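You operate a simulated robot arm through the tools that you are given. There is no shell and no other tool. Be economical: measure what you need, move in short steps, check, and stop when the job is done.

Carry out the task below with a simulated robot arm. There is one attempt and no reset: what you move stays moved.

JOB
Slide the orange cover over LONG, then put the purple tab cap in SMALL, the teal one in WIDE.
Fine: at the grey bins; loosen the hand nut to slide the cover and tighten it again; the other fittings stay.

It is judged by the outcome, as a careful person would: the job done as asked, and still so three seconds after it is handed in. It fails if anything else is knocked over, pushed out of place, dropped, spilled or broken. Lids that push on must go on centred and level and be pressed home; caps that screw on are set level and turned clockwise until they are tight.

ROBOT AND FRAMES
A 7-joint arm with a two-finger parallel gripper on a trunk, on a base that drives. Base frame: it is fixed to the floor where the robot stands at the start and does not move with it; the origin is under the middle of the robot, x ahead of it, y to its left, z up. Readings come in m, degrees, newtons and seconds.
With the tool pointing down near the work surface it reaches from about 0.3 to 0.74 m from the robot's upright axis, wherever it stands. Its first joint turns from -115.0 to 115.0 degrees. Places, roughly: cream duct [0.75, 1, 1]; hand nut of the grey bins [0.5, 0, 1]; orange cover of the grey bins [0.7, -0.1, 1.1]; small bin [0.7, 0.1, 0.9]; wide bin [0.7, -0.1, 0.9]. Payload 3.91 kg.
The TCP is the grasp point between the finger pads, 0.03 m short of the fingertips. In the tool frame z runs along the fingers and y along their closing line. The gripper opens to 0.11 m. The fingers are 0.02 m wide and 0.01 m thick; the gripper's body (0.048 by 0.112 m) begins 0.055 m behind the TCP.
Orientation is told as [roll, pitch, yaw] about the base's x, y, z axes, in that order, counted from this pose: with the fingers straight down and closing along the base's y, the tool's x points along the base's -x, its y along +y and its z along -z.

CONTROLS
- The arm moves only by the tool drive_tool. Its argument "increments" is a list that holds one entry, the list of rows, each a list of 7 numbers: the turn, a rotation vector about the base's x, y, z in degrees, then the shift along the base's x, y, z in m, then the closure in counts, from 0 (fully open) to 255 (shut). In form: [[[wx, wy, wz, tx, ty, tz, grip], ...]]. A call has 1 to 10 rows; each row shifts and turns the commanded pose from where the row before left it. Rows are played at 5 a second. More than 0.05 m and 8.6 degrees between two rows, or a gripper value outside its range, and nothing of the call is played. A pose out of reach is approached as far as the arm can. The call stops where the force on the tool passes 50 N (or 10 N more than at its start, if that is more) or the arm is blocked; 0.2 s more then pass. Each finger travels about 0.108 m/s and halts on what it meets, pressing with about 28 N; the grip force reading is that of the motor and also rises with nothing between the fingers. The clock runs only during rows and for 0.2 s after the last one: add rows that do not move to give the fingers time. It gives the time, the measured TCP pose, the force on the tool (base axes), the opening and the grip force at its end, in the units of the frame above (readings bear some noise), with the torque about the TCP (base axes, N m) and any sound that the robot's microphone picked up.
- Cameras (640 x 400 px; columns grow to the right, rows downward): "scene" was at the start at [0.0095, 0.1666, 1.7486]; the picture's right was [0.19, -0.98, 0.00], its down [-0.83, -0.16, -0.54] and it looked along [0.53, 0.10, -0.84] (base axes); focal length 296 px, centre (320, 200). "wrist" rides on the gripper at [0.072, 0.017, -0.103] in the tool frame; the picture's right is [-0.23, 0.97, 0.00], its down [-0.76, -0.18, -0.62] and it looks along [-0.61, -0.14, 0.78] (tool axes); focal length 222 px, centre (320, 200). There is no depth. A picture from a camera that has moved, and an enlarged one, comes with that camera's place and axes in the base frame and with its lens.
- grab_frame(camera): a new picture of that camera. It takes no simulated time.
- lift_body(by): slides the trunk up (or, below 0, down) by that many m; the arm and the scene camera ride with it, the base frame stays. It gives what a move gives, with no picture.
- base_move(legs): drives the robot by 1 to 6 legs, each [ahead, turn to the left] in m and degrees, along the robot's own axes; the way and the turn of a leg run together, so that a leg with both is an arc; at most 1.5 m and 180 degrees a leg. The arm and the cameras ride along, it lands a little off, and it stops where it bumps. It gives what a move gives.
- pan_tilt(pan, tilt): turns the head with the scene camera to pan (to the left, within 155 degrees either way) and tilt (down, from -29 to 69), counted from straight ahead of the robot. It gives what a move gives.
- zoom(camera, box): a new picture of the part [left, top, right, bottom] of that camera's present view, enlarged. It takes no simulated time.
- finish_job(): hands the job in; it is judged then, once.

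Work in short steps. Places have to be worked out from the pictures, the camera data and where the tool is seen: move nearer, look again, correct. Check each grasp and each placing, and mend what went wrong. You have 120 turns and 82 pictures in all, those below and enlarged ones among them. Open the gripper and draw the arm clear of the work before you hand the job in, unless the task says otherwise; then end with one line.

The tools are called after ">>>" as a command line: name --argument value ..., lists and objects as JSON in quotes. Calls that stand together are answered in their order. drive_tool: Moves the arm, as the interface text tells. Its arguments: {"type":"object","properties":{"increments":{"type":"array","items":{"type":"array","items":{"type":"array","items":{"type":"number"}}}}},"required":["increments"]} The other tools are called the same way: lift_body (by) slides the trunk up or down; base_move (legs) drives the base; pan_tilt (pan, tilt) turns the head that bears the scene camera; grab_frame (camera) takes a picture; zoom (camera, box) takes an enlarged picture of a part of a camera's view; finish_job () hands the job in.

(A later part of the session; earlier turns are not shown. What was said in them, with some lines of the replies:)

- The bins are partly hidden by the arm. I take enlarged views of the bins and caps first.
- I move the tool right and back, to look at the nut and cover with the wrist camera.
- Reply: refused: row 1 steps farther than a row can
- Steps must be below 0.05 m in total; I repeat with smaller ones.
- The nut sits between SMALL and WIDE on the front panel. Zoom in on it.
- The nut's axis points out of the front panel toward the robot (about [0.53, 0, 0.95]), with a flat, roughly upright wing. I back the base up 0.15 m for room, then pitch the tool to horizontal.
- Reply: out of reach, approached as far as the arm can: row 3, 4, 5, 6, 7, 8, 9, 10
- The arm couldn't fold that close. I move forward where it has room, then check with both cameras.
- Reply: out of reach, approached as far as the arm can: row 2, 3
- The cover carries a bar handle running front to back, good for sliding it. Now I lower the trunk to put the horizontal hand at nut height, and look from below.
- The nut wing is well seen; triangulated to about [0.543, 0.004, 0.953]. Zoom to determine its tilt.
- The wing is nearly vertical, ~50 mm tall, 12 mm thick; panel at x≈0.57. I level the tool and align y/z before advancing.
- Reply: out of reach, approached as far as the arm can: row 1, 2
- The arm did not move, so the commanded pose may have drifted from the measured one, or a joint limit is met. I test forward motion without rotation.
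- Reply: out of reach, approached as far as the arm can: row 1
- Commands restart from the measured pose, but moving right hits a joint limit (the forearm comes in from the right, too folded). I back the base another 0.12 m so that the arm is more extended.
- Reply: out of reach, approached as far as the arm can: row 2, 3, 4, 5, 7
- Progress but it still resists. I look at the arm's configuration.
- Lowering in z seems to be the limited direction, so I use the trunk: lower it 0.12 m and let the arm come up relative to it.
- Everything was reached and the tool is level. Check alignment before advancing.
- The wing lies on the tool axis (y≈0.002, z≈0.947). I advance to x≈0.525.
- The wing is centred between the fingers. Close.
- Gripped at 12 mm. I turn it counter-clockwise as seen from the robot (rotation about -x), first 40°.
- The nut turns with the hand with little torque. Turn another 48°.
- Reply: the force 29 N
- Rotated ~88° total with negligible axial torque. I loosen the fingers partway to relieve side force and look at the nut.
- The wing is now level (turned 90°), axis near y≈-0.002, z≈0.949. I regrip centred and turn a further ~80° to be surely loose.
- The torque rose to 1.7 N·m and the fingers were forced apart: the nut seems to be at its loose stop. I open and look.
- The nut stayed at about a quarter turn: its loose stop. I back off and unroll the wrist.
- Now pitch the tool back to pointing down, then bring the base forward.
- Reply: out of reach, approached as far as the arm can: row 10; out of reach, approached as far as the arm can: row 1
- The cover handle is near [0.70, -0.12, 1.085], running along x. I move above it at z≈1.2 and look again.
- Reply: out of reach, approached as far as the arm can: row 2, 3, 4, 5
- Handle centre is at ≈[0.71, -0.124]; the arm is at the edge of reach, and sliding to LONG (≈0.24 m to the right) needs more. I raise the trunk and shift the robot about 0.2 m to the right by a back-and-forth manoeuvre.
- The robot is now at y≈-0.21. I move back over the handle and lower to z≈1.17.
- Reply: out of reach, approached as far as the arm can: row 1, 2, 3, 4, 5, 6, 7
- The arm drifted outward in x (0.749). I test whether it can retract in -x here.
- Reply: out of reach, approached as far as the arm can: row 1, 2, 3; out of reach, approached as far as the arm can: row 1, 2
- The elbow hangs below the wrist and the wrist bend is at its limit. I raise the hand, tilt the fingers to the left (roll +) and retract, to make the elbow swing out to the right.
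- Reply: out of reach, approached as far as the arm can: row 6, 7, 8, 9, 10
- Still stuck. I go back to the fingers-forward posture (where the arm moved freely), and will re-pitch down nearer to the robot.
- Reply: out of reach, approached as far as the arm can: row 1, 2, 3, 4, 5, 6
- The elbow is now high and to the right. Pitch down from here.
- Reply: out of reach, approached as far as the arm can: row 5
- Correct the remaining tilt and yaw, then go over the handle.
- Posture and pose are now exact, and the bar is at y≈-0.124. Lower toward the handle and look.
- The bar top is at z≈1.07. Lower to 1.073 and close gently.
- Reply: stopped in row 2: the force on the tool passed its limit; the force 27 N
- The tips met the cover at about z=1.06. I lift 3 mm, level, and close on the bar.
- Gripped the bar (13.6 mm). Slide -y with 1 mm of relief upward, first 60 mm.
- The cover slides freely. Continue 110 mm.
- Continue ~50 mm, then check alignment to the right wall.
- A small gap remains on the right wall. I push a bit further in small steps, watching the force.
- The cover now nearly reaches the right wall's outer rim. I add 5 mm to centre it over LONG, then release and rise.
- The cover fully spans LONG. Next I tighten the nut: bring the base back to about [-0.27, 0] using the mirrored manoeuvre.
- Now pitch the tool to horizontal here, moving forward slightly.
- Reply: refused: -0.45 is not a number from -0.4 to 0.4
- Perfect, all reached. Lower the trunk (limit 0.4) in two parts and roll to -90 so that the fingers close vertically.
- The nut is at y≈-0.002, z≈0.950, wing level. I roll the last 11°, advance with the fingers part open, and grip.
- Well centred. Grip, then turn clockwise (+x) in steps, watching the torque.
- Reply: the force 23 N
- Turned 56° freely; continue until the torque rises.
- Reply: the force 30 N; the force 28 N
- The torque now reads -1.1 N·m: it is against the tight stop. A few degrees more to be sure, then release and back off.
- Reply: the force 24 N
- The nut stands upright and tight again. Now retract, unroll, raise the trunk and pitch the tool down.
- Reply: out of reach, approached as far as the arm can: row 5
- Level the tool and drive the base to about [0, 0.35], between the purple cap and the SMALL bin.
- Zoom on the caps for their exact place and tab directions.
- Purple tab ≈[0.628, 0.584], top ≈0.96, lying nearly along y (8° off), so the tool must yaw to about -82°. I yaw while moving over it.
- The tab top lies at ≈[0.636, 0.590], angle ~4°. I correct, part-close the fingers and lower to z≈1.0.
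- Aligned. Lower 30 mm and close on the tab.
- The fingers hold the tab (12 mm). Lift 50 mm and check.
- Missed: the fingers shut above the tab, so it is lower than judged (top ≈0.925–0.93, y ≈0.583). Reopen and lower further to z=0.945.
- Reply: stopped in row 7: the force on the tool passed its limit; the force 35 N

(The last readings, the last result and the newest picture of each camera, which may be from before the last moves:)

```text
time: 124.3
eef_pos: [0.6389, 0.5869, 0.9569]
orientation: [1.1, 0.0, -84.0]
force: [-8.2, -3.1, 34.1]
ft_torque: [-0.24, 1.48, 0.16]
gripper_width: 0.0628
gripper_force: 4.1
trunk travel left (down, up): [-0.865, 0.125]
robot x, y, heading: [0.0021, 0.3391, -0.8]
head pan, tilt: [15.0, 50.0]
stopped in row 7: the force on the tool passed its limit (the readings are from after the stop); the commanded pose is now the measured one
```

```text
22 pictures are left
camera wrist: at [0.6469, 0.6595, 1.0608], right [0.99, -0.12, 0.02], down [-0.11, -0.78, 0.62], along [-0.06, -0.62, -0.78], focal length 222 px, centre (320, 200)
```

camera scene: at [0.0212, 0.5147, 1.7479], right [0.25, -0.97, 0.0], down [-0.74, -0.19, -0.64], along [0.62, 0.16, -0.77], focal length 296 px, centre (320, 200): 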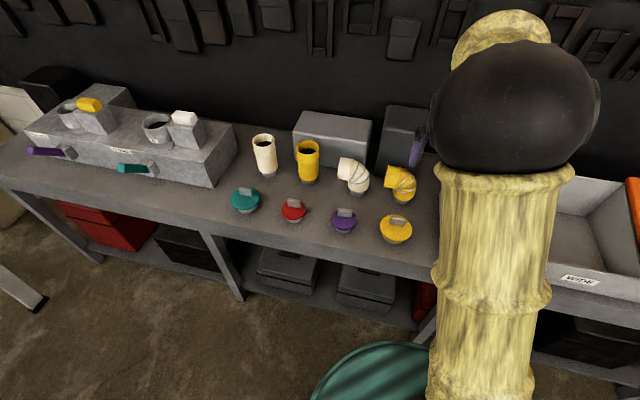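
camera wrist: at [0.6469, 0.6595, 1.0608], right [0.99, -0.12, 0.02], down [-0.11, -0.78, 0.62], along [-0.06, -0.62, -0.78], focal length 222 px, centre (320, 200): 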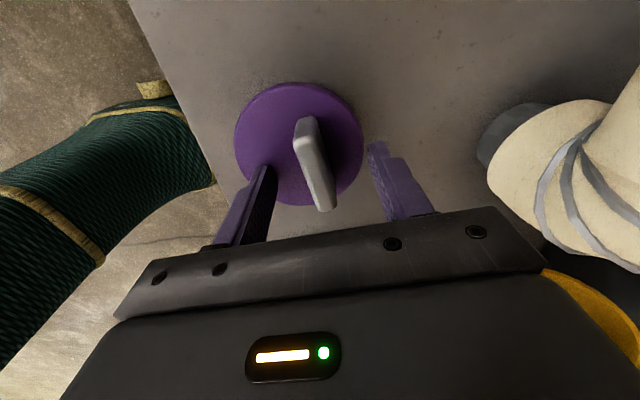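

The tips touch the disc at z≈0.925, so the earlier grip only caught the tab's very top. I rise 3 mm, recentre and close here for a deep grip.

>>> drive_tool --increments '[[[-1.1, 0, 0, -0.001, 0.003, 0.003, 120], [0, 0, 0, 0, 0, 0, 120], [0, 0, 0, 0, 0, 0, 255], [0, 0, 0, 0, 0, 0, 255], [0, 0, 0, 0, 0, 0, 255], [0, 0, 0, 0, 0, 0, 255], [0, 0, 0, 0, 0, 0, 255]]]'

>>> drive_tool --increments '[[[0, 0, 0, 0, 0, 0.01, 255], [0, 0, 0, 0, 0, 0.02, 255], [0, 0, 0, 0, 0, 0.02, 255], [0, 0, 0, 0, 0, 0, 255]]]'

>>> grab_frame --camera "wrist"

```text
time: 125.9
eef_pos: [0.6388, 0.5915, 0.9569]
orientation: [0.9, -1.1, -84.0]
force: [10.4, 5.5, 28.8]
ft_torque: [0.68, 0.28, -0.26]
gripper_width: 0.0126
gripper_force: 28.5
trunk travel left (down, up): [-0.865, 0.125]
robot x, y, heading: [0.0028, 0.3392, -0.7]
head pan, tilt: [15.0, 50.0]
```

```text
time: 126.9
eef_pos: [0.637, 0.5888, 1.0049]
orientation: [0.5, -1.1, -84.0]
force: [0.2, -0.6, -0.5]
ft_torque: [-0.03, 0.01, 0.0]
gripper_width: 0.0128
gripper_force: 28.2
trunk travel left (down, up): [-0.865, 0.125]
robot x, y, heading: [0.001, 0.3416, -0.7]
head pan, tilt: [15.0, 50.0]
```

```text
21 pictures are left
camera wrist: at [0.6455, 0.6638, 1.1062], right [0.99, -0.12, 0.01], down [-0.1, -0.76, 0.64], along [-0.07, -0.63, -0.77], focal length 222 px, centre (320, 200)
```

wrist: 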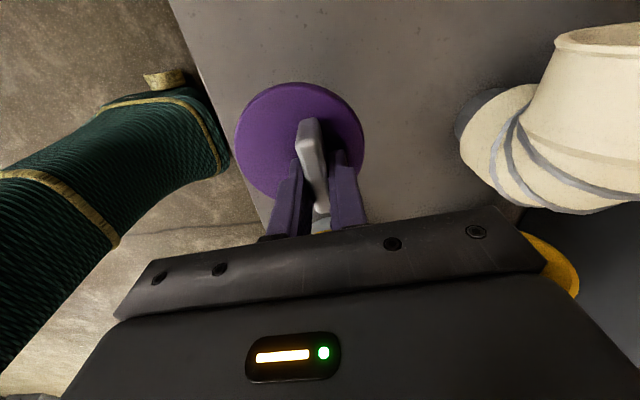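

Purple is held. Raise to z≈1.18 and carry toward the SMALL bin at [0.68, 0.12].

>>> drive_tool --increments '[[[0, 0, 0, 0, 0, 0.04, 255], [0, 0, 0, 0, 0, 0.045, 255], [0, 0, 0, 0, 0, 0.045, 255], [0, 0, 0, 0, 0, 0.045, 255], [0, 0, 0, 0, -0.03, 0, 255], [0, 0, 0, 0.005, -0.04, 0, 255], [0, 0, 0, 0.005, -0.04, 0, 255], [0, 0, 0, 0.005, -0.04, 0, 255], [0, 0, 0, 0.005, -0.04, 0, 255], [0, 0, 0, 0.005, -0.04, 0, 255]]]'

>>> drive_tool --increments '[[[0, 0, 0, 0.005, -0.04, 0, 255], [0, 0, 0, 0.005, -0.04, 0, 255], [0, 0, 0, 0.005, -0.04, 0, 255], [0, 0, 0, 0.005, -0.04, 0, 255], [0, 0, 0, 0, -0.04, 0, 255], [0, 0, 0, 0, -0.04, 0, 255], [0, 0, 0, 0, 0, 0, 255]]]'

>>> grab_frame --camera "wrist"

```text
time: 129.1
eef_pos: [0.6655, 0.3599, 1.1784]
orientation: [0.6, -1.1, -84.0]
force: [0.4, -0.4, -1.2]
ft_torque: [0.01, -0.01, 0.03]
gripper_width: 0.0125
gripper_force: 27.3
trunk travel left (down, up): [-0.865, 0.125]
robot x, y, heading: [0.003, 0.341, -0.7]
head pan, tilt: [15.0, 50.0]
```

```text
time: 130.7
eef_pos: [0.6853, 0.12, 1.1792]
orientation: [0.7, -1.1, -84.0]
force: [0.2, -0.3, -1.4]
ft_torque: [-0.05, -0.02, 0.0]
gripper_width: 0.0125
gripper_force: 27.5
trunk travel left (down, up): [-0.865, 0.125]
robot x, y, heading: [0.0042, 0.3403, -0.7]
head pan, tilt: [15.0, 50.0]
```

```text
20 pictures are left
camera wrist: at [0.6924, 0.1959, 1.2811], right [0.99, -0.12, 0.02], down [-0.1, -0.76, 0.64], along [-0.07, -0.63, -0.77], focal length 222 px, centre (320, 200)
```

wrist: 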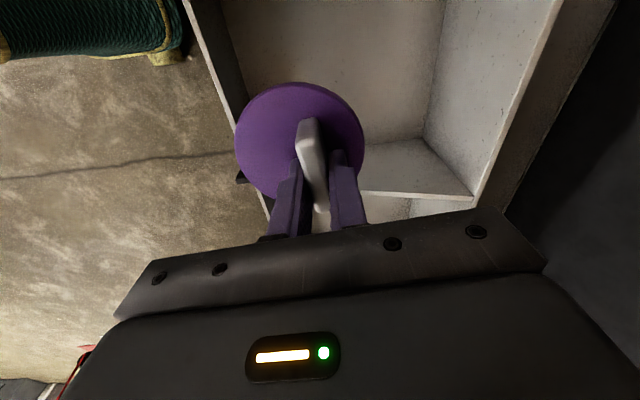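

The cap is over SMALL, clear of the walls. Lower toward the floor, slowly at the end.

>>> drive_tool --increments '[[[0, 0, 0, 0.01, 0, -0.03, 255], [0, 0, 0, 0, 0, -0.04, 255], [0, 0, 0, 0, 0, -0.04, 255], [0, 0, 0, 0, 0, -0.04, 255], [0, 0, 0, 0, 0, -0.03, 255], [0, 0, 0, 0, 0, -0.01, 255], [0, 0, 0, 0, 0, 0, 255]]]'

>>> drive_tool --increments '[[[0, 0, 0, 0, 0, -0.006, 255], [0, 0, 0, 0, 0, -0.006, 255], [0, 0, 0, 0, 0, 0, 255]]]'

```text
time: 132.3
eef_pos: [0.6941, 0.1215, 0.9907]
orientation: [0.6, -1.1, -83.9]
force: [0.0, 0.0, -1.5]
ft_torque: [0.01, -0.01, -0.01]
gripper_width: 0.0123
gripper_force: 27.8
trunk travel left (down, up): [-0.865, 0.125]
robot x, y, heading: [0.0034, 0.3371, -0.6]
head pan, tilt: [15.0, 50.0]
```

```text
time: 133.1
eef_pos: [0.6938, 0.1211, 0.9817]
orientation: [1.0, -1.3, -84.0]
force: [3.9, 0.3, 26.0]
ft_torque: [0.52, 0.64, -0.1]
gripper_width: 0.0124
gripper_force: 27.9
trunk travel left (down, up): [-0.865, 0.125]
robot x, y, heading: [0.0056, 0.344, -0.7]
head pan, tilt: [15.0, 50.0]
```

Contact with the floor (26 N). Release and rise.

>>> drive_tool --increments '[[[0, 0, 0, 0, 0, 0.001, 200], [0, 0, 0, 0, 0, 0, 120], [0, 0, 0, 0, 0, 0, 120], [0, 0, 0, 0, 0, 0.03, 120], [0, 0, 0, 0, 0, 0.045, 120], [0, 0, 0, 0, 0, 0.045, 120], [0, 0, 0, 0, 0, 0.045, 120], [0, 0, 0, 0, 0, 0.045, 120], [0, 0, 0, 0, 0, 0, 120]]]'

>>> grab_frame --camera "wrist"

```text
time: 135.1
eef_pos: [0.6961, 0.1203, 1.1874]
orientation: [0.6, -1.2, -84.1]
force: [0.8, -0.3, 0.7]
ft_torque: [0.0, 0.01, 0.0]
gripper_width: 0.0584
gripper_force: 0.1
trunk travel left (down, up): [-0.865, 0.125]
robot x, y, heading: [0.0027, 0.3438, -0.6]
head pan, tilt: [15.0, 50.0]
```

```text
19 pictures are left
camera wrist: at [0.7031, 0.1952, 1.2896], right [0.99, -0.12, 0.01], down [-0.11, -0.76, 0.64], along [-0.07, -0.63, -0.77], focal length 222 px, centre (320, 200)
```

wrist: 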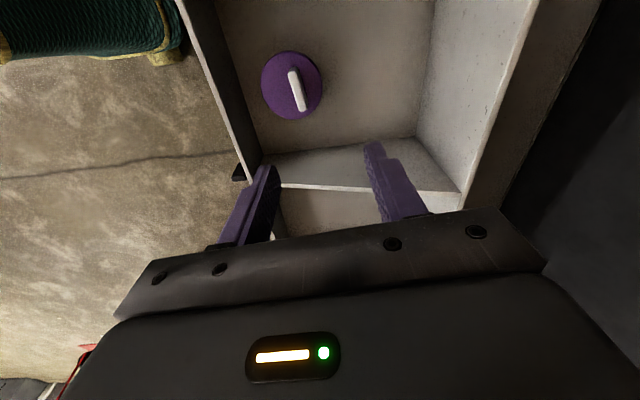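

Purple stands upright in SMALL. Retract the arm high, then drive to y≈0.75 for the teal cap.

>>> drive_tool --increments '[[[0, 0, 0, -0.03, 0.03, 0.02, 120], [0, 0, 0, -0.03, 0.03, 0.02, 120], [0, 0, 0, -0.03, 0.03, 0.02, 120], [0, 0, 0, -0.03, 0.035, 0.015, 120], [0, 0, 0, -0.03, 0.035, 0.015, 120], [0, 0, 0, -0.03, 0.035, 0.015, 120], [0, 0, 0, 0, 0.04, 0.02, 120], [0, 0, 0, 0, 0, 0, 120]]]'

>>> base_move --legs '[[-0.25, 0], [0, 60], [0.48, 0], [0, -59.4]]'

>>> zoom --camera "scene" --box '[220, 120, 460, 280]'

```text
time: 136.9
eef_pos: [0.5143, 0.3524, 1.3143]
orientation: [0.5, -1.2, -83.9]
force: [0.4, -0.3, 0.2]
ft_torque: [0.02, -0.02, -0.01]
gripper_width: 0.0581
gripper_force: 0.1
trunk travel left (down, up): [-0.865, 0.125]
robot x, y, heading: [0.0056, 0.342, -0.6]
head pan, tilt: [15.0, 50.0]
```

```text
time: 146.4
eef_pos: [0.5097, 0.7542, 1.3124]
orientation: [0.7, -1.2, -84.5]
force: [0.7, 0.2, 0.3]
ft_torque: [0.02, 0.0, 0.03]
gripper_width: 0.0583
gripper_force: 0.0
trunk travel left (down, up): [-0.865, 0.125]
robot x, y, heading: [-0.0003, 0.7479, -1.1]
head pan, tilt: [15.0, 50.0]
```

```text
2.50 times, centred on (340, 200) of scene
camera zoom: at [0.0193, 0.9205, 1.7479], right [0.24, -0.97, 0.0], down [-0.74, -0.18, -0.64], along [0.62, 0.15, -0.77], focal length 739 px, centre (270, 200)
```

zoom: 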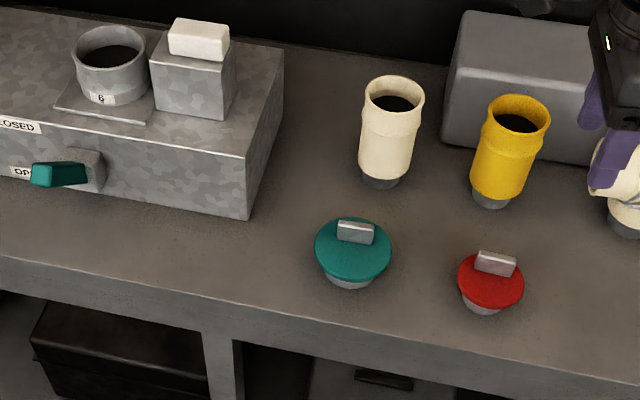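

Teal cap tab ≈[0.641, 0.949], tab nearly along y. Move over it at z≈1.1 with yaw to -87° and a leveling correction.

>>> drive_tool --increments '[[[-0.7, 1.2, -3, 0.02, 0.025, -0.02, 120], [0, 0, 0, 0.02, 0.03, -0.03, 120], [0, 0, 0, 0.02, 0.03, -0.03, 120], [0, 0, 0, 0.02, 0.03, -0.03, 120], [0, 0, 0, 0.02, 0.03, -0.03, 120], [0, 0, 0, 0.02, 0.03, -0.03, 120], [0, 0, 0, 0.01, 0.021, -0.03, 120], [0, 0, 0, 0, 0, 0, 120]]]'

>>> grab_frame --camera "wrist"

```text
time: 148.2
eef_pos: [0.639, 0.9536, 1.1139]
orientation: [-0.6, -1.7, -87.6]
force: [-0.1, 0.0, 0.0]
ft_torque: [0.03, 0.0, -0.02]
gripper_width: 0.0582
gripper_force: 0.1
trunk travel left (down, up): [-0.865, 0.125]
robot x, y, heading: [-0.0006, 0.745, -1.3]
head pan, tilt: [15.0, 50.0]
```

```text
17 pictures are left
camera wrist: at [0.6536, 1.0279, 1.2147], right [0.98, -0.19, 0.0], down [-0.14, -0.75, 0.65], along [-0.12, -0.64, -0.76], focal length 222 px, centre (320, 200)
```

wrist: 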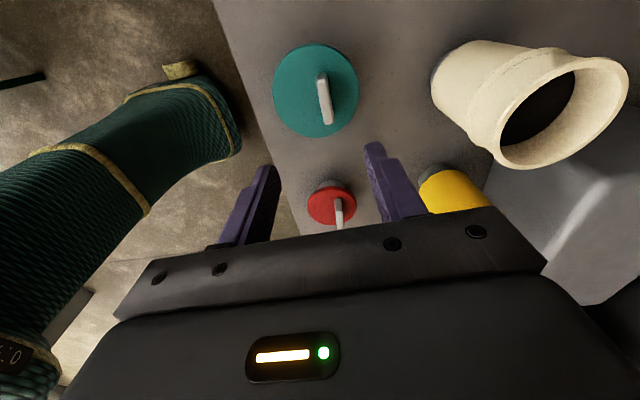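

Target [0.644, 0.952]. Level, and lower until just above the disc.

>>> drive_tool --increments '[[[1.7, -0.6, -1, 0.005, -0.002, -0.03, 120], [0, 0, 0, 0, 0, -0.04, 120], [0, 0, 0, 0, 0, -0.04, 120], [0, 0, 0, 0, 0, -0.02, 120], [0, 0, 0, 0, 0, -0.012, 120], [0, 0, 0, 0, 0, 0, 120]]]'

>>> grab_frame --camera "wrist"

```text
time: 149.6
eef_pos: [0.6456, 0.9482, 0.9707]
orientation: [0.1, -0.1, -88.6]
force: [-0.9, 0.2, -1.3]
ft_torque: [0.01, 0.0, 0.0]
gripper_width: 0.0582
gripper_force: 0.1
trunk travel left (down, up): [-0.865, 0.125]
robot x, y, heading: [0.002, 0.7457, -1.5]
head pan, tilt: [15.0, 50.0]
```

```text
16 pictures are left
camera wrist: at [0.6596, 1.0205, 1.075], right [0.98, -0.2, 0.0], down [-0.16, -0.76, 0.62], along [-0.13, -0.61, -0.78], focal length 222 px, centre (320, 200)
```

wrist: 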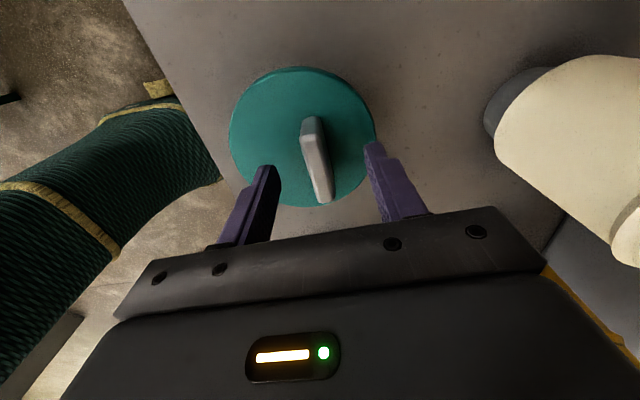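

Still 1 cm above the disc. Lower in small steps, then close and test-lift.

>>> drive_tool --increments '[[[0, 0, 0, -0.002, 0.005, -0.005, 120], [0, 0, 0, 0, 0, -0.004, 120], [0, 0, 0, 0, 0, -0.003, 120], [0, 0, 0, 0, 0, 0, 120], [0, 0, 0, 0, 0, 0, 255], [0, 0, 0, 0, 0, 0, 255], [0, 0, 0, 0, 0, 0, 255], [0, 0, 0, 0, 0, 0, 255]]]'

>>> drive_tool --increments '[[[0, 0, 0, 0, 0, 0.01, 255], [0, 0, 0, 0, 0, 0.02, 255], [0, 0, 0, 0, 0, 0.02, 255], [0, 0, 0, 0, 0, 0, 255]]]'

>>> grab_frame --camera "wrist"

```text
time: 151.4
eef_pos: [0.6431, 0.953, 0.9589]
orientation: [0.0, -0.2, -88.6]
force: [1.3, 0.1, -0.1]
ft_torque: [0.02, -0.02, 0.0]
gripper_width: 0.0125
gripper_force: 28.0
trunk travel left (down, up): [-0.865, 0.125]
robot x, y, heading: [-0.0006, 0.7469, -1.5]
head pan, tilt: [15.0, 50.0]
```

```text
time: 152.4
eef_pos: [0.6415, 0.9545, 1.008]
orientation: [0.0, -0.2, -88.6]
force: [0.3, -0.4, -1.2]
ft_torque: [-0.03, -0.02, -0.02]
gripper_width: 0.0123
gripper_force: 28.4
trunk travel left (down, up): [-0.865, 0.125]
robot x, y, heading: [0.0008, 0.7492, -1.2]
head pan, tilt: [15.0, 50.0]
```

```text
15 pictures are left
camera wrist: at [0.6582, 1.0259, 1.1124], right [0.98, -0.2, 0.0], down [-0.16, -0.76, 0.63], along [-0.13, -0.61, -0.78], focal length 222 px, centre (320, 200)
```

wrist: 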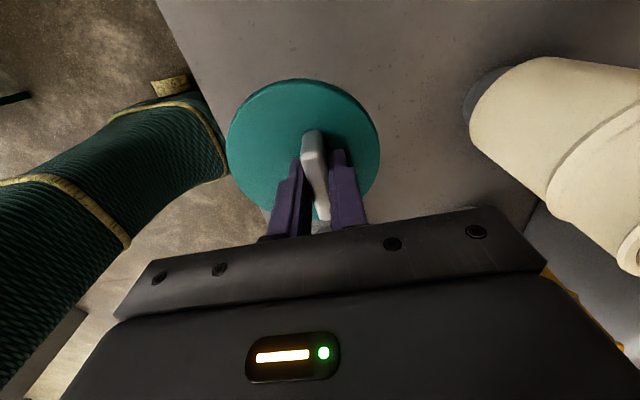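

Teal is held. Raise, retract, then drive back to about [0, 0.1].

>>> drive_tool --increments '[[[0, 0, 0, 0, 0, 0.045, 255], [0, 0, 0, 0, 0, 0.045, 255], [0, 0, 0, 0, 0, 0.045, 255], [0, 0, 0, 0, -0.02, 0.04, 255], [0, 0, 0, -0.02, -0.035, 0.03, 255], [0, 0, 0, -0.025, -0.035, 0.03, 255], [0, 0, 0, -0.025, -0.035, 0.03, 255], [0, 0, 0, -0.03, -0.035, 0.02, 255], [0, 0, 0, -0.03, -0.035, 0.01, 255], [0, 0, 0, 0, 0, 0, 255]]]'

>>> base_move --legs '[[-0.38, 0], [0, -60], [0.75, 0], [0, 61.5]]'

>>> grab_frame --camera "wrist"

```text
refused: row 5 steps farther than a row can; nothing moved
```

```text
time: 155.5
eef_pos: [0.272, 0.9196, 1.0087]
orientation: [0.0, -0.4, -92.2]
force: [-0.1, -0.2, -1.4]
ft_torque: [-0.03, 0.0, 0.0]
gripper_width: 0.0125
gripper_force: 28.0
trunk travel left (down, up): [-0.865, 0.125]
robot x, y, heading: [-0.3816, 0.7559, -4.8]
head pan, tilt: [15.0, 50.0]
stopped in leg 2: the robot was blocked; the commanded pose is now the measured one
```

```text
14 pictures are left
camera wrist: at [0.292, 0.9913, 1.1119], right [0.96, -0.27, 0.0], down [-0.21, -0.75, 0.63], along [-0.17, -0.6, -0.78], focal length 222 px, centre (320, 200)
```

wrist: 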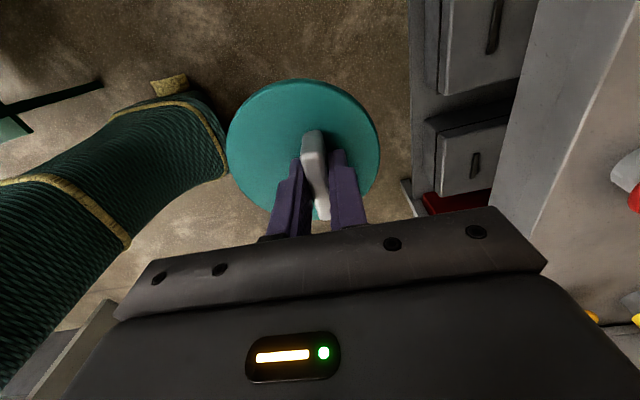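

The arm rows were refused (step too long) but the base backed up with no harm; turning was then blocked by something. I raise the arm and look to the right.

>>> drive_tool --increments '[[[0, 0, 0, 0, 0, 0.045, 255], [0, 0, 0, 0, 0, 0.045, 255], [0, 0, 0, 0, 0, 0.045, 255], [0, 0, 0, 0, 0, 0.045, 255], [0, 0, 0, 0, 0, 0.045, 255], [0, 0, 0, 0, 0, 0.045, 255], [0, 0, 0, 0, 0, 0, 255]]]'

>>> pan_tilt --pan -80 --tilt 45

>>> grab_frame --camera "scene"

```text
time: 157.1
eef_pos: [0.273, 0.921, 1.2802]
orientation: [0.0, -0.3, -92.3]
force: [0.6, 0.8, -0.8]
ft_torque: [0.01, 0.01, -0.03]
gripper_width: 0.0125
gripper_force: 28.4
trunk travel left (down, up): [-0.865, 0.125]
robot x, y, heading: [-0.3844, 0.7584, -4.7]
head pan, tilt: [15.0, 50.0]
```

```text
time: 158.8
eef_pos: [0.2734, 0.9207, 1.2797]
orientation: [0.0, -0.1, -92.3]
force: [-1.1, -0.4, -0.9]
ft_torque: [0.01, 0.01, 0.01]
gripper_width: 0.0128
gripper_force: 28.1
trunk travel left (down, up): [-0.865, 0.125]
robot x, y, heading: [-0.3799, 0.759, -5.2]
head pan, tilt: [-80.0, 45.0]
```

```text
13 pictures are left
camera scene: at [-0.4217, 0.8337, 1.7548], right [-1.0, -0.09, 0.0], down [-0.07, 0.7, -0.71], along [0.06, -0.7, -0.71], focal length 296 px, centre (320, 200)
```

scene: 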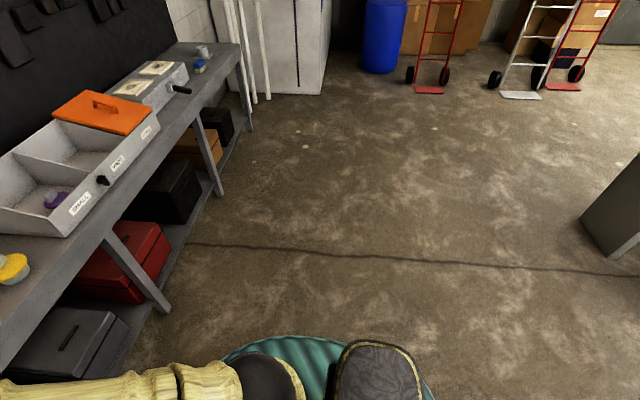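

The right side is free; something behind likely touches the base. I go forward 0.1 m first, then turn.

>>> base_move --legs '[[0.12, 0], [0, -55]]'

```text
time: 162.4
eef_pos: [0.2569, 0.313, 1.2794]
orientation: [-0.1, -0.1, -146.3]
force: [-0.3, -0.4, -1.0]
ft_torque: [0.01, 0.03, 0.0]
gripper_width: 0.0127
gripper_force: 28.5
trunk travel left (down, up): [-0.865, 0.125]
robot x, y, heading: [-0.2611, 0.7449, -58.8]
head pan, tilt: [-80.0, 45.0]
```

Turned freely. Now drive to about [0, 0.1] and face the bench.

>>> base_move --legs '[[0, -9], [0.69, 0], [0, 67.8]]'

>>> pan_tilt --pan -5 --tilt 50

>>> grab_frame --camera "scene"

```text
time: 169.8
eef_pos: [0.6423, 0.3074, 1.2795]
orientation: [0.0, -0.2, -88.6]
force: [-1.1, -0.6, -1.2]
ft_torque: [0.0, -0.02, 0.03]
gripper_width: 0.0126
gripper_force: 28.1
trunk travel left (down, up): [-0.865, 0.125]
robot x, y, heading: [-0.0005, 0.0994, -1.1]
head pan, tilt: [-80.0, 45.0]
```

```text
time: 171.3
eef_pos: [0.6425, 0.3077, 1.2806]
orientation: [0.0, -0.3, -88.6]
force: [0.0, -0.1, -1.1]
ft_torque: [-0.02, 0.03, -0.01]
gripper_width: 0.0127
gripper_force: 27.8
trunk travel left (down, up): [-0.865, 0.125]
robot x, y, heading: [-0.0008, 0.098, -1.0]
head pan, tilt: [-5.0, 50.0]
```

```text
12 pictures are left
camera scene: at [0.0195, 0.247, 1.7479], right [-0.11, -0.99, 0.0], down [-0.76, 0.08, -0.64], along [0.64, -0.07, -0.77], focal length 296 px, centre (320, 200)
```

scene: 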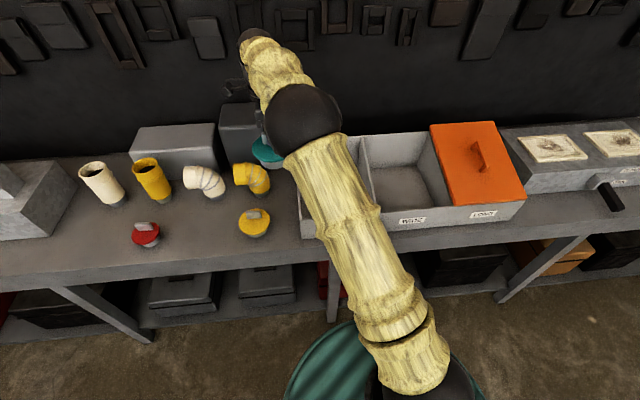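

All in place. Carry the teal cap over WIDE, to [0.69, -0.12].

>>> drive_tool --increments '[[[0, 0, 0, 0.005, -0.045, -0.01, 255], [0, 0, 0, 0.005, -0.045, -0.01, 255], [0, 0, 0, 0.005, -0.045, -0.01, 255], [0, 0, 0, 0.005, -0.045, -0.01, 255], [0, 0, 0, 0.005, -0.045, -0.01, 255], [0, 0, 0, 0.005, -0.045, -0.01, 255], [0, 0, 0, 0.005, -0.045, -0.01, 255], [0, 0, 0, 0.005, -0.045, -0.01, 255], [0, 0, 0, 0.005, -0.045, 0, 255], [0, 0, 0, 0, -0.023, 0, 255]]]'

>>> grab_frame --camera "wrist"

```text
time: 173.5
eef_pos: [0.6858, -0.1217, 1.1996]
orientation: [0.0, -0.2, -88.6]
force: [-1.0, -0.4, -0.6]
ft_torque: [-0.03, 0.01, -0.01]
gripper_width: 0.0125
gripper_force: 28.1
trunk travel left (down, up): [-0.865, 0.125]
robot x, y, heading: [0.0003, 0.1024, -1.1]
head pan, tilt: [-5.0, 50.0]
```

```text
11 pictures are left
camera wrist: at [0.7006, -0.0498, 1.3025], right [0.98, -0.2, 0.0], down [-0.16, -0.76, 0.63], along [-0.13, -0.61, -0.78], focal length 222 px, centre (320, 200)
```

wrist: 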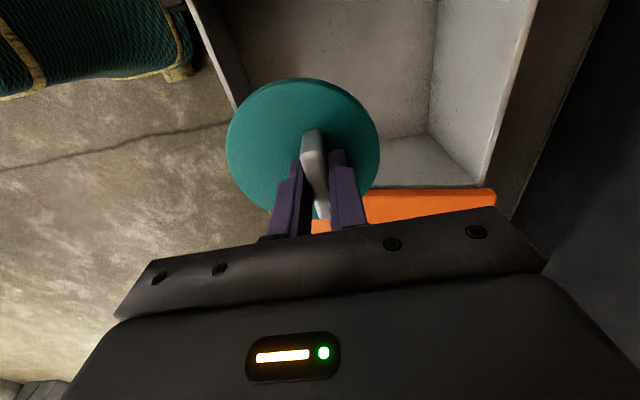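

Well inside WIDE. Lower to just above the floor, then slowly to contact.

>>> drive_tool --increments '[[[0, 0, 0, 0.008, 0, -0.03, 255], [0, 0, 0, 0, 0, -0.04, 255], [0, 0, 0, 0, 0, -0.04, 255], [0, 0, 0, 0, 0, -0.04, 255], [0, 0, 0, 0, 0, -0.04, 255], [0, 0, 0, 0, 0, -0.012, 255], [0, 0, 0, 0, 0, 0, 255]]]'

>>> drive_tool --increments '[[[0, 0, 0, 0, 0, -0.006, 255], [0, 0, 0, 0, 0, -0.006, 255], [0, 0, 0, 0, 0, 0, 255]]]'

```text
time: 175.1
eef_pos: [0.6967, -0.121, 0.9973]
orientation: [0.0, -0.2, -88.6]
force: [-0.6, 0.6, -1.6]
ft_torque: [0.01, 0.01, 0.0]
gripper_width: 0.0128
gripper_force: 27.6
trunk travel left (down, up): [-0.865, 0.125]
robot x, y, heading: [-0.0003, 0.1049, -1.0]
head pan, tilt: [-5.0, 50.0]
```

```text
time: 175.9
eef_pos: [0.6962, -0.1216, 0.9861]
orientation: [0.0, -0.2, -88.6]
force: [0.9, 0.2, -1.4]
ft_torque: [-0.02, -0.02, 0.0]
gripper_width: 0.013
gripper_force: 28.5
trunk travel left (down, up): [-0.865, 0.125]
robot x, y, heading: [-0.0033, 0.0975, -1.1]
head pan, tilt: [-5.0, 50.0]
```

No contact yet; a few millimetres more.

>>> drive_tool --increments '[[[0, 0, 0, 0, 0, -0.003, 255], [0, 0, 0, 0, 0, -0.003, 255], [0, 0, 0, 0, 0, 0, 255]]]'

```text
time: 176.7
eef_pos: [0.6952, -0.1218, 0.9841]
orientation: [0.4, -0.4, -88.6]
force: [3.0, -0.7, 24.0]
ft_torque: [0.44, 0.31, -0.05]
gripper_width: 0.0128
gripper_force: 27.9
trunk travel left (down, up): [-0.865, 0.125]
robot x, y, heading: [-0.0038, 0.1009, -1.0]
head pan, tilt: [-5.0, 50.0]
```

Floor contact. Release, rise and check.

>>> drive_tool --increments '[[[0, 0, 0, 0, 0, 0.001, 200], [0, 0, 0, 0, 0, 0, 120], [0, 0, 0, 0, 0, 0, 120], [0, 0, 0, 0, 0, 0.03, 120], [0, 0, 0, 0, 0, 0.045, 120], [0, 0, 0, 0, 0, 0.045, 120], [0, 0, 0, 0, 0, 0.045, 120], [0, 0, 0, 0, 0, 0.045, 120], [0, 0, 0, 0, 0, 0.03, 120]]]'

>>> drive_tool --increments '[[[0, 0, 0, -0.03, 0.03, 0.015, 60], [0, 0, 0, -0.03, 0.03, 0.015, 0], [0, 0, 0, -0.03, 0.03, 0.01, 0], [0, 0, 0, -0.03, 0.035, 0.01, 0], [0, 0, 0, -0.03, 0.035, 0, 0], [0, 0, 0, -0.03, 0.035, 0, 0], [0, 0, 0, 0, 0.04, 0, 0], [0, 0, 0, 0, 0.04, 0, 0]]]'

>>> base_move --legs '[[-0.25, 0]]'

>>> grab_frame --camera "scene"

```text
time: 178.7
eef_pos: [0.6948, -0.1217, 1.2234]
orientation: [0.0, -0.3, -88.6]
force: [0.4, 1.2, 0.0]
ft_torque: [-0.01, -0.01, -0.01]
gripper_width: 0.0579
gripper_force: 0.1
trunk travel left (down, up): [-0.865, 0.125]
robot x, y, heading: [-0.0012, 0.1034, -1.0]
head pan, tilt: [-5.0, 50.0]
```

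```text
time: 180.5
eef_pos: [0.5155, 0.155, 1.2676]
orientation: [0.0, -0.3, -88.6]
force: [-0.2, 0.1, 0.2]
ft_torque: [-0.02, 0.04, 0.03]
gripper_width: 0.1102
gripper_force: 0.1
trunk travel left (down, up): [-0.865, 0.125]
robot x, y, heading: [0.0018, 0.0997, -1.1]
head pan, tilt: [-5.0, 50.0]
```

```text
time: 182.3
eef_pos: [0.263, 0.1601, 1.2692]
orientation: [0.1, -0.2, -88.4]
force: [0.2, -0.6, -0.3]
ft_torque: [-0.01, -0.03, 0.03]
gripper_width: 0.11
gripper_force: 0.0
trunk travel left (down, up): [-0.865, 0.125]
robot x, y, heading: [-0.2559, 0.1052, -0.8]
head pan, tilt: [-5.0, 50.0]
```

```text
10 pictures are left
camera scene: at [-0.2343, 0.2513, 1.7479], right [-0.1, -0.99, 0.0], down [-0.76, 0.08, -0.64], along [0.64, -0.07, -0.77], focal length 296 px, centre (320, 200)
```

scene: 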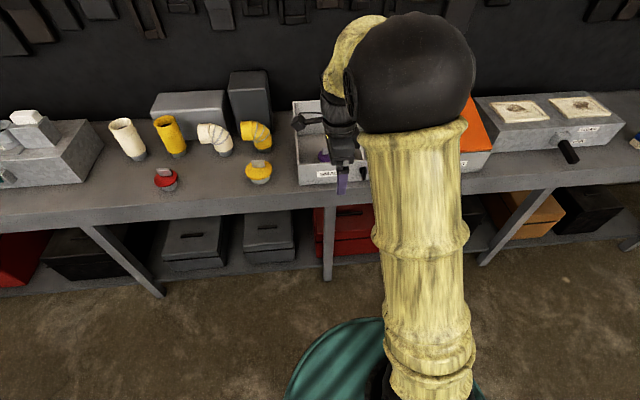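

The arm hides the bins; I turn the base left and look back with the head.

>>> base_move --legs '[[0, 60]]'

>>> pan_tilt --pan -70 --tilt 45

>>> grab_frame --camera "scene"

```text
time: 185.4
eef_pos: [-0.0367, 0.5789, 1.2678]
orientation: [0.0, -0.2, -28.9]
force: [-0.2, -0.6, -0.1]
ft_torque: [-0.01, 0.0, -0.01]
gripper_width: 0.11
gripper_force: 0.1
trunk travel left (down, up): [-0.865, 0.125]
robot x, y, heading: [-0.2513, 0.1036, 58.7]
head pan, tilt: [-5.0, 50.0]
```

```text
time: 186.7
eef_pos: [-0.0366, 0.5784, 1.27]
orientation: [0.0, -0.2, -28.9]
force: [-0.5, -0.2, -0.2]
ft_torque: [0.04, -0.04, -0.02]
gripper_width: 0.11
gripper_force: 0.1
trunk travel left (down, up): [-0.865, 0.125]
robot x, y, heading: [-0.2534, 0.103, 58.6]
head pan, tilt: [-70.0, 45.0]
```

```text
9 pictures are left
camera scene: at [-0.3334, 0.1178, 1.7548], right [-0.19, -0.98, 0.0], down [-0.69, 0.14, -0.71], along [0.69, -0.14, -0.71], focal length 296 px, centre (320, 200)
```

scene: 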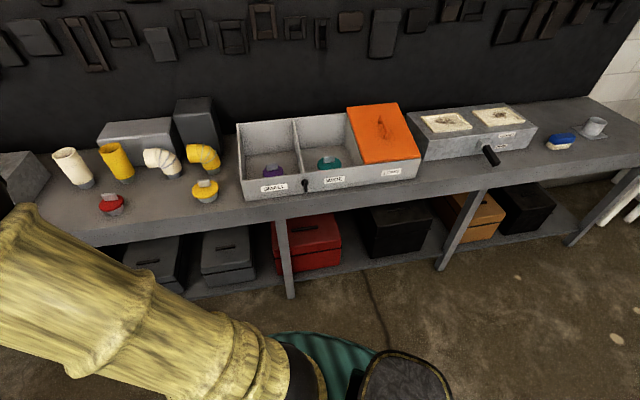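

>>> zoom --camera "scene" --box '[225, 90, 435, 210]'

```text
3.05 times, centred on (330, 150) of scene
camera zoom: at [-0.3334, 0.1178, 1.7548], right [-0.19, -0.98, 0.0], down [-0.69, 0.14, -0.71], along [0.69, -0.14, -0.71], focal length 901 px, centre (290, 352)
```

zoom: 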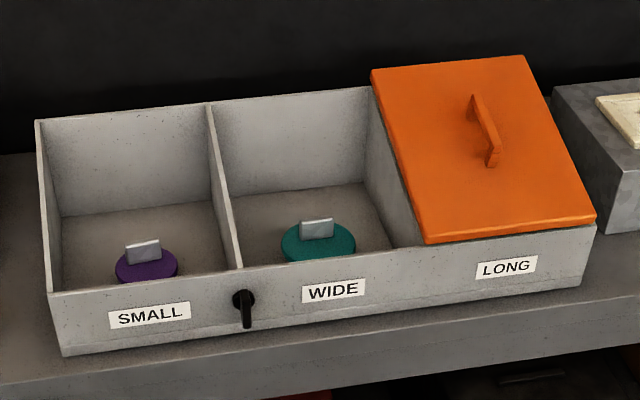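

The cover fully spans LONG, the nut is upright and tight, and both caps stand in the correct bins. Nothing else has moved, and the arm is clear with the gripper open. I hand it in.

>>> finish_job

```text
The job is handed in.
```

The job is done and handed in: the orange cover is over LONG with its hand nut tightened again, the purple tab cap is in SMALL, and the teal one is in WIDE.
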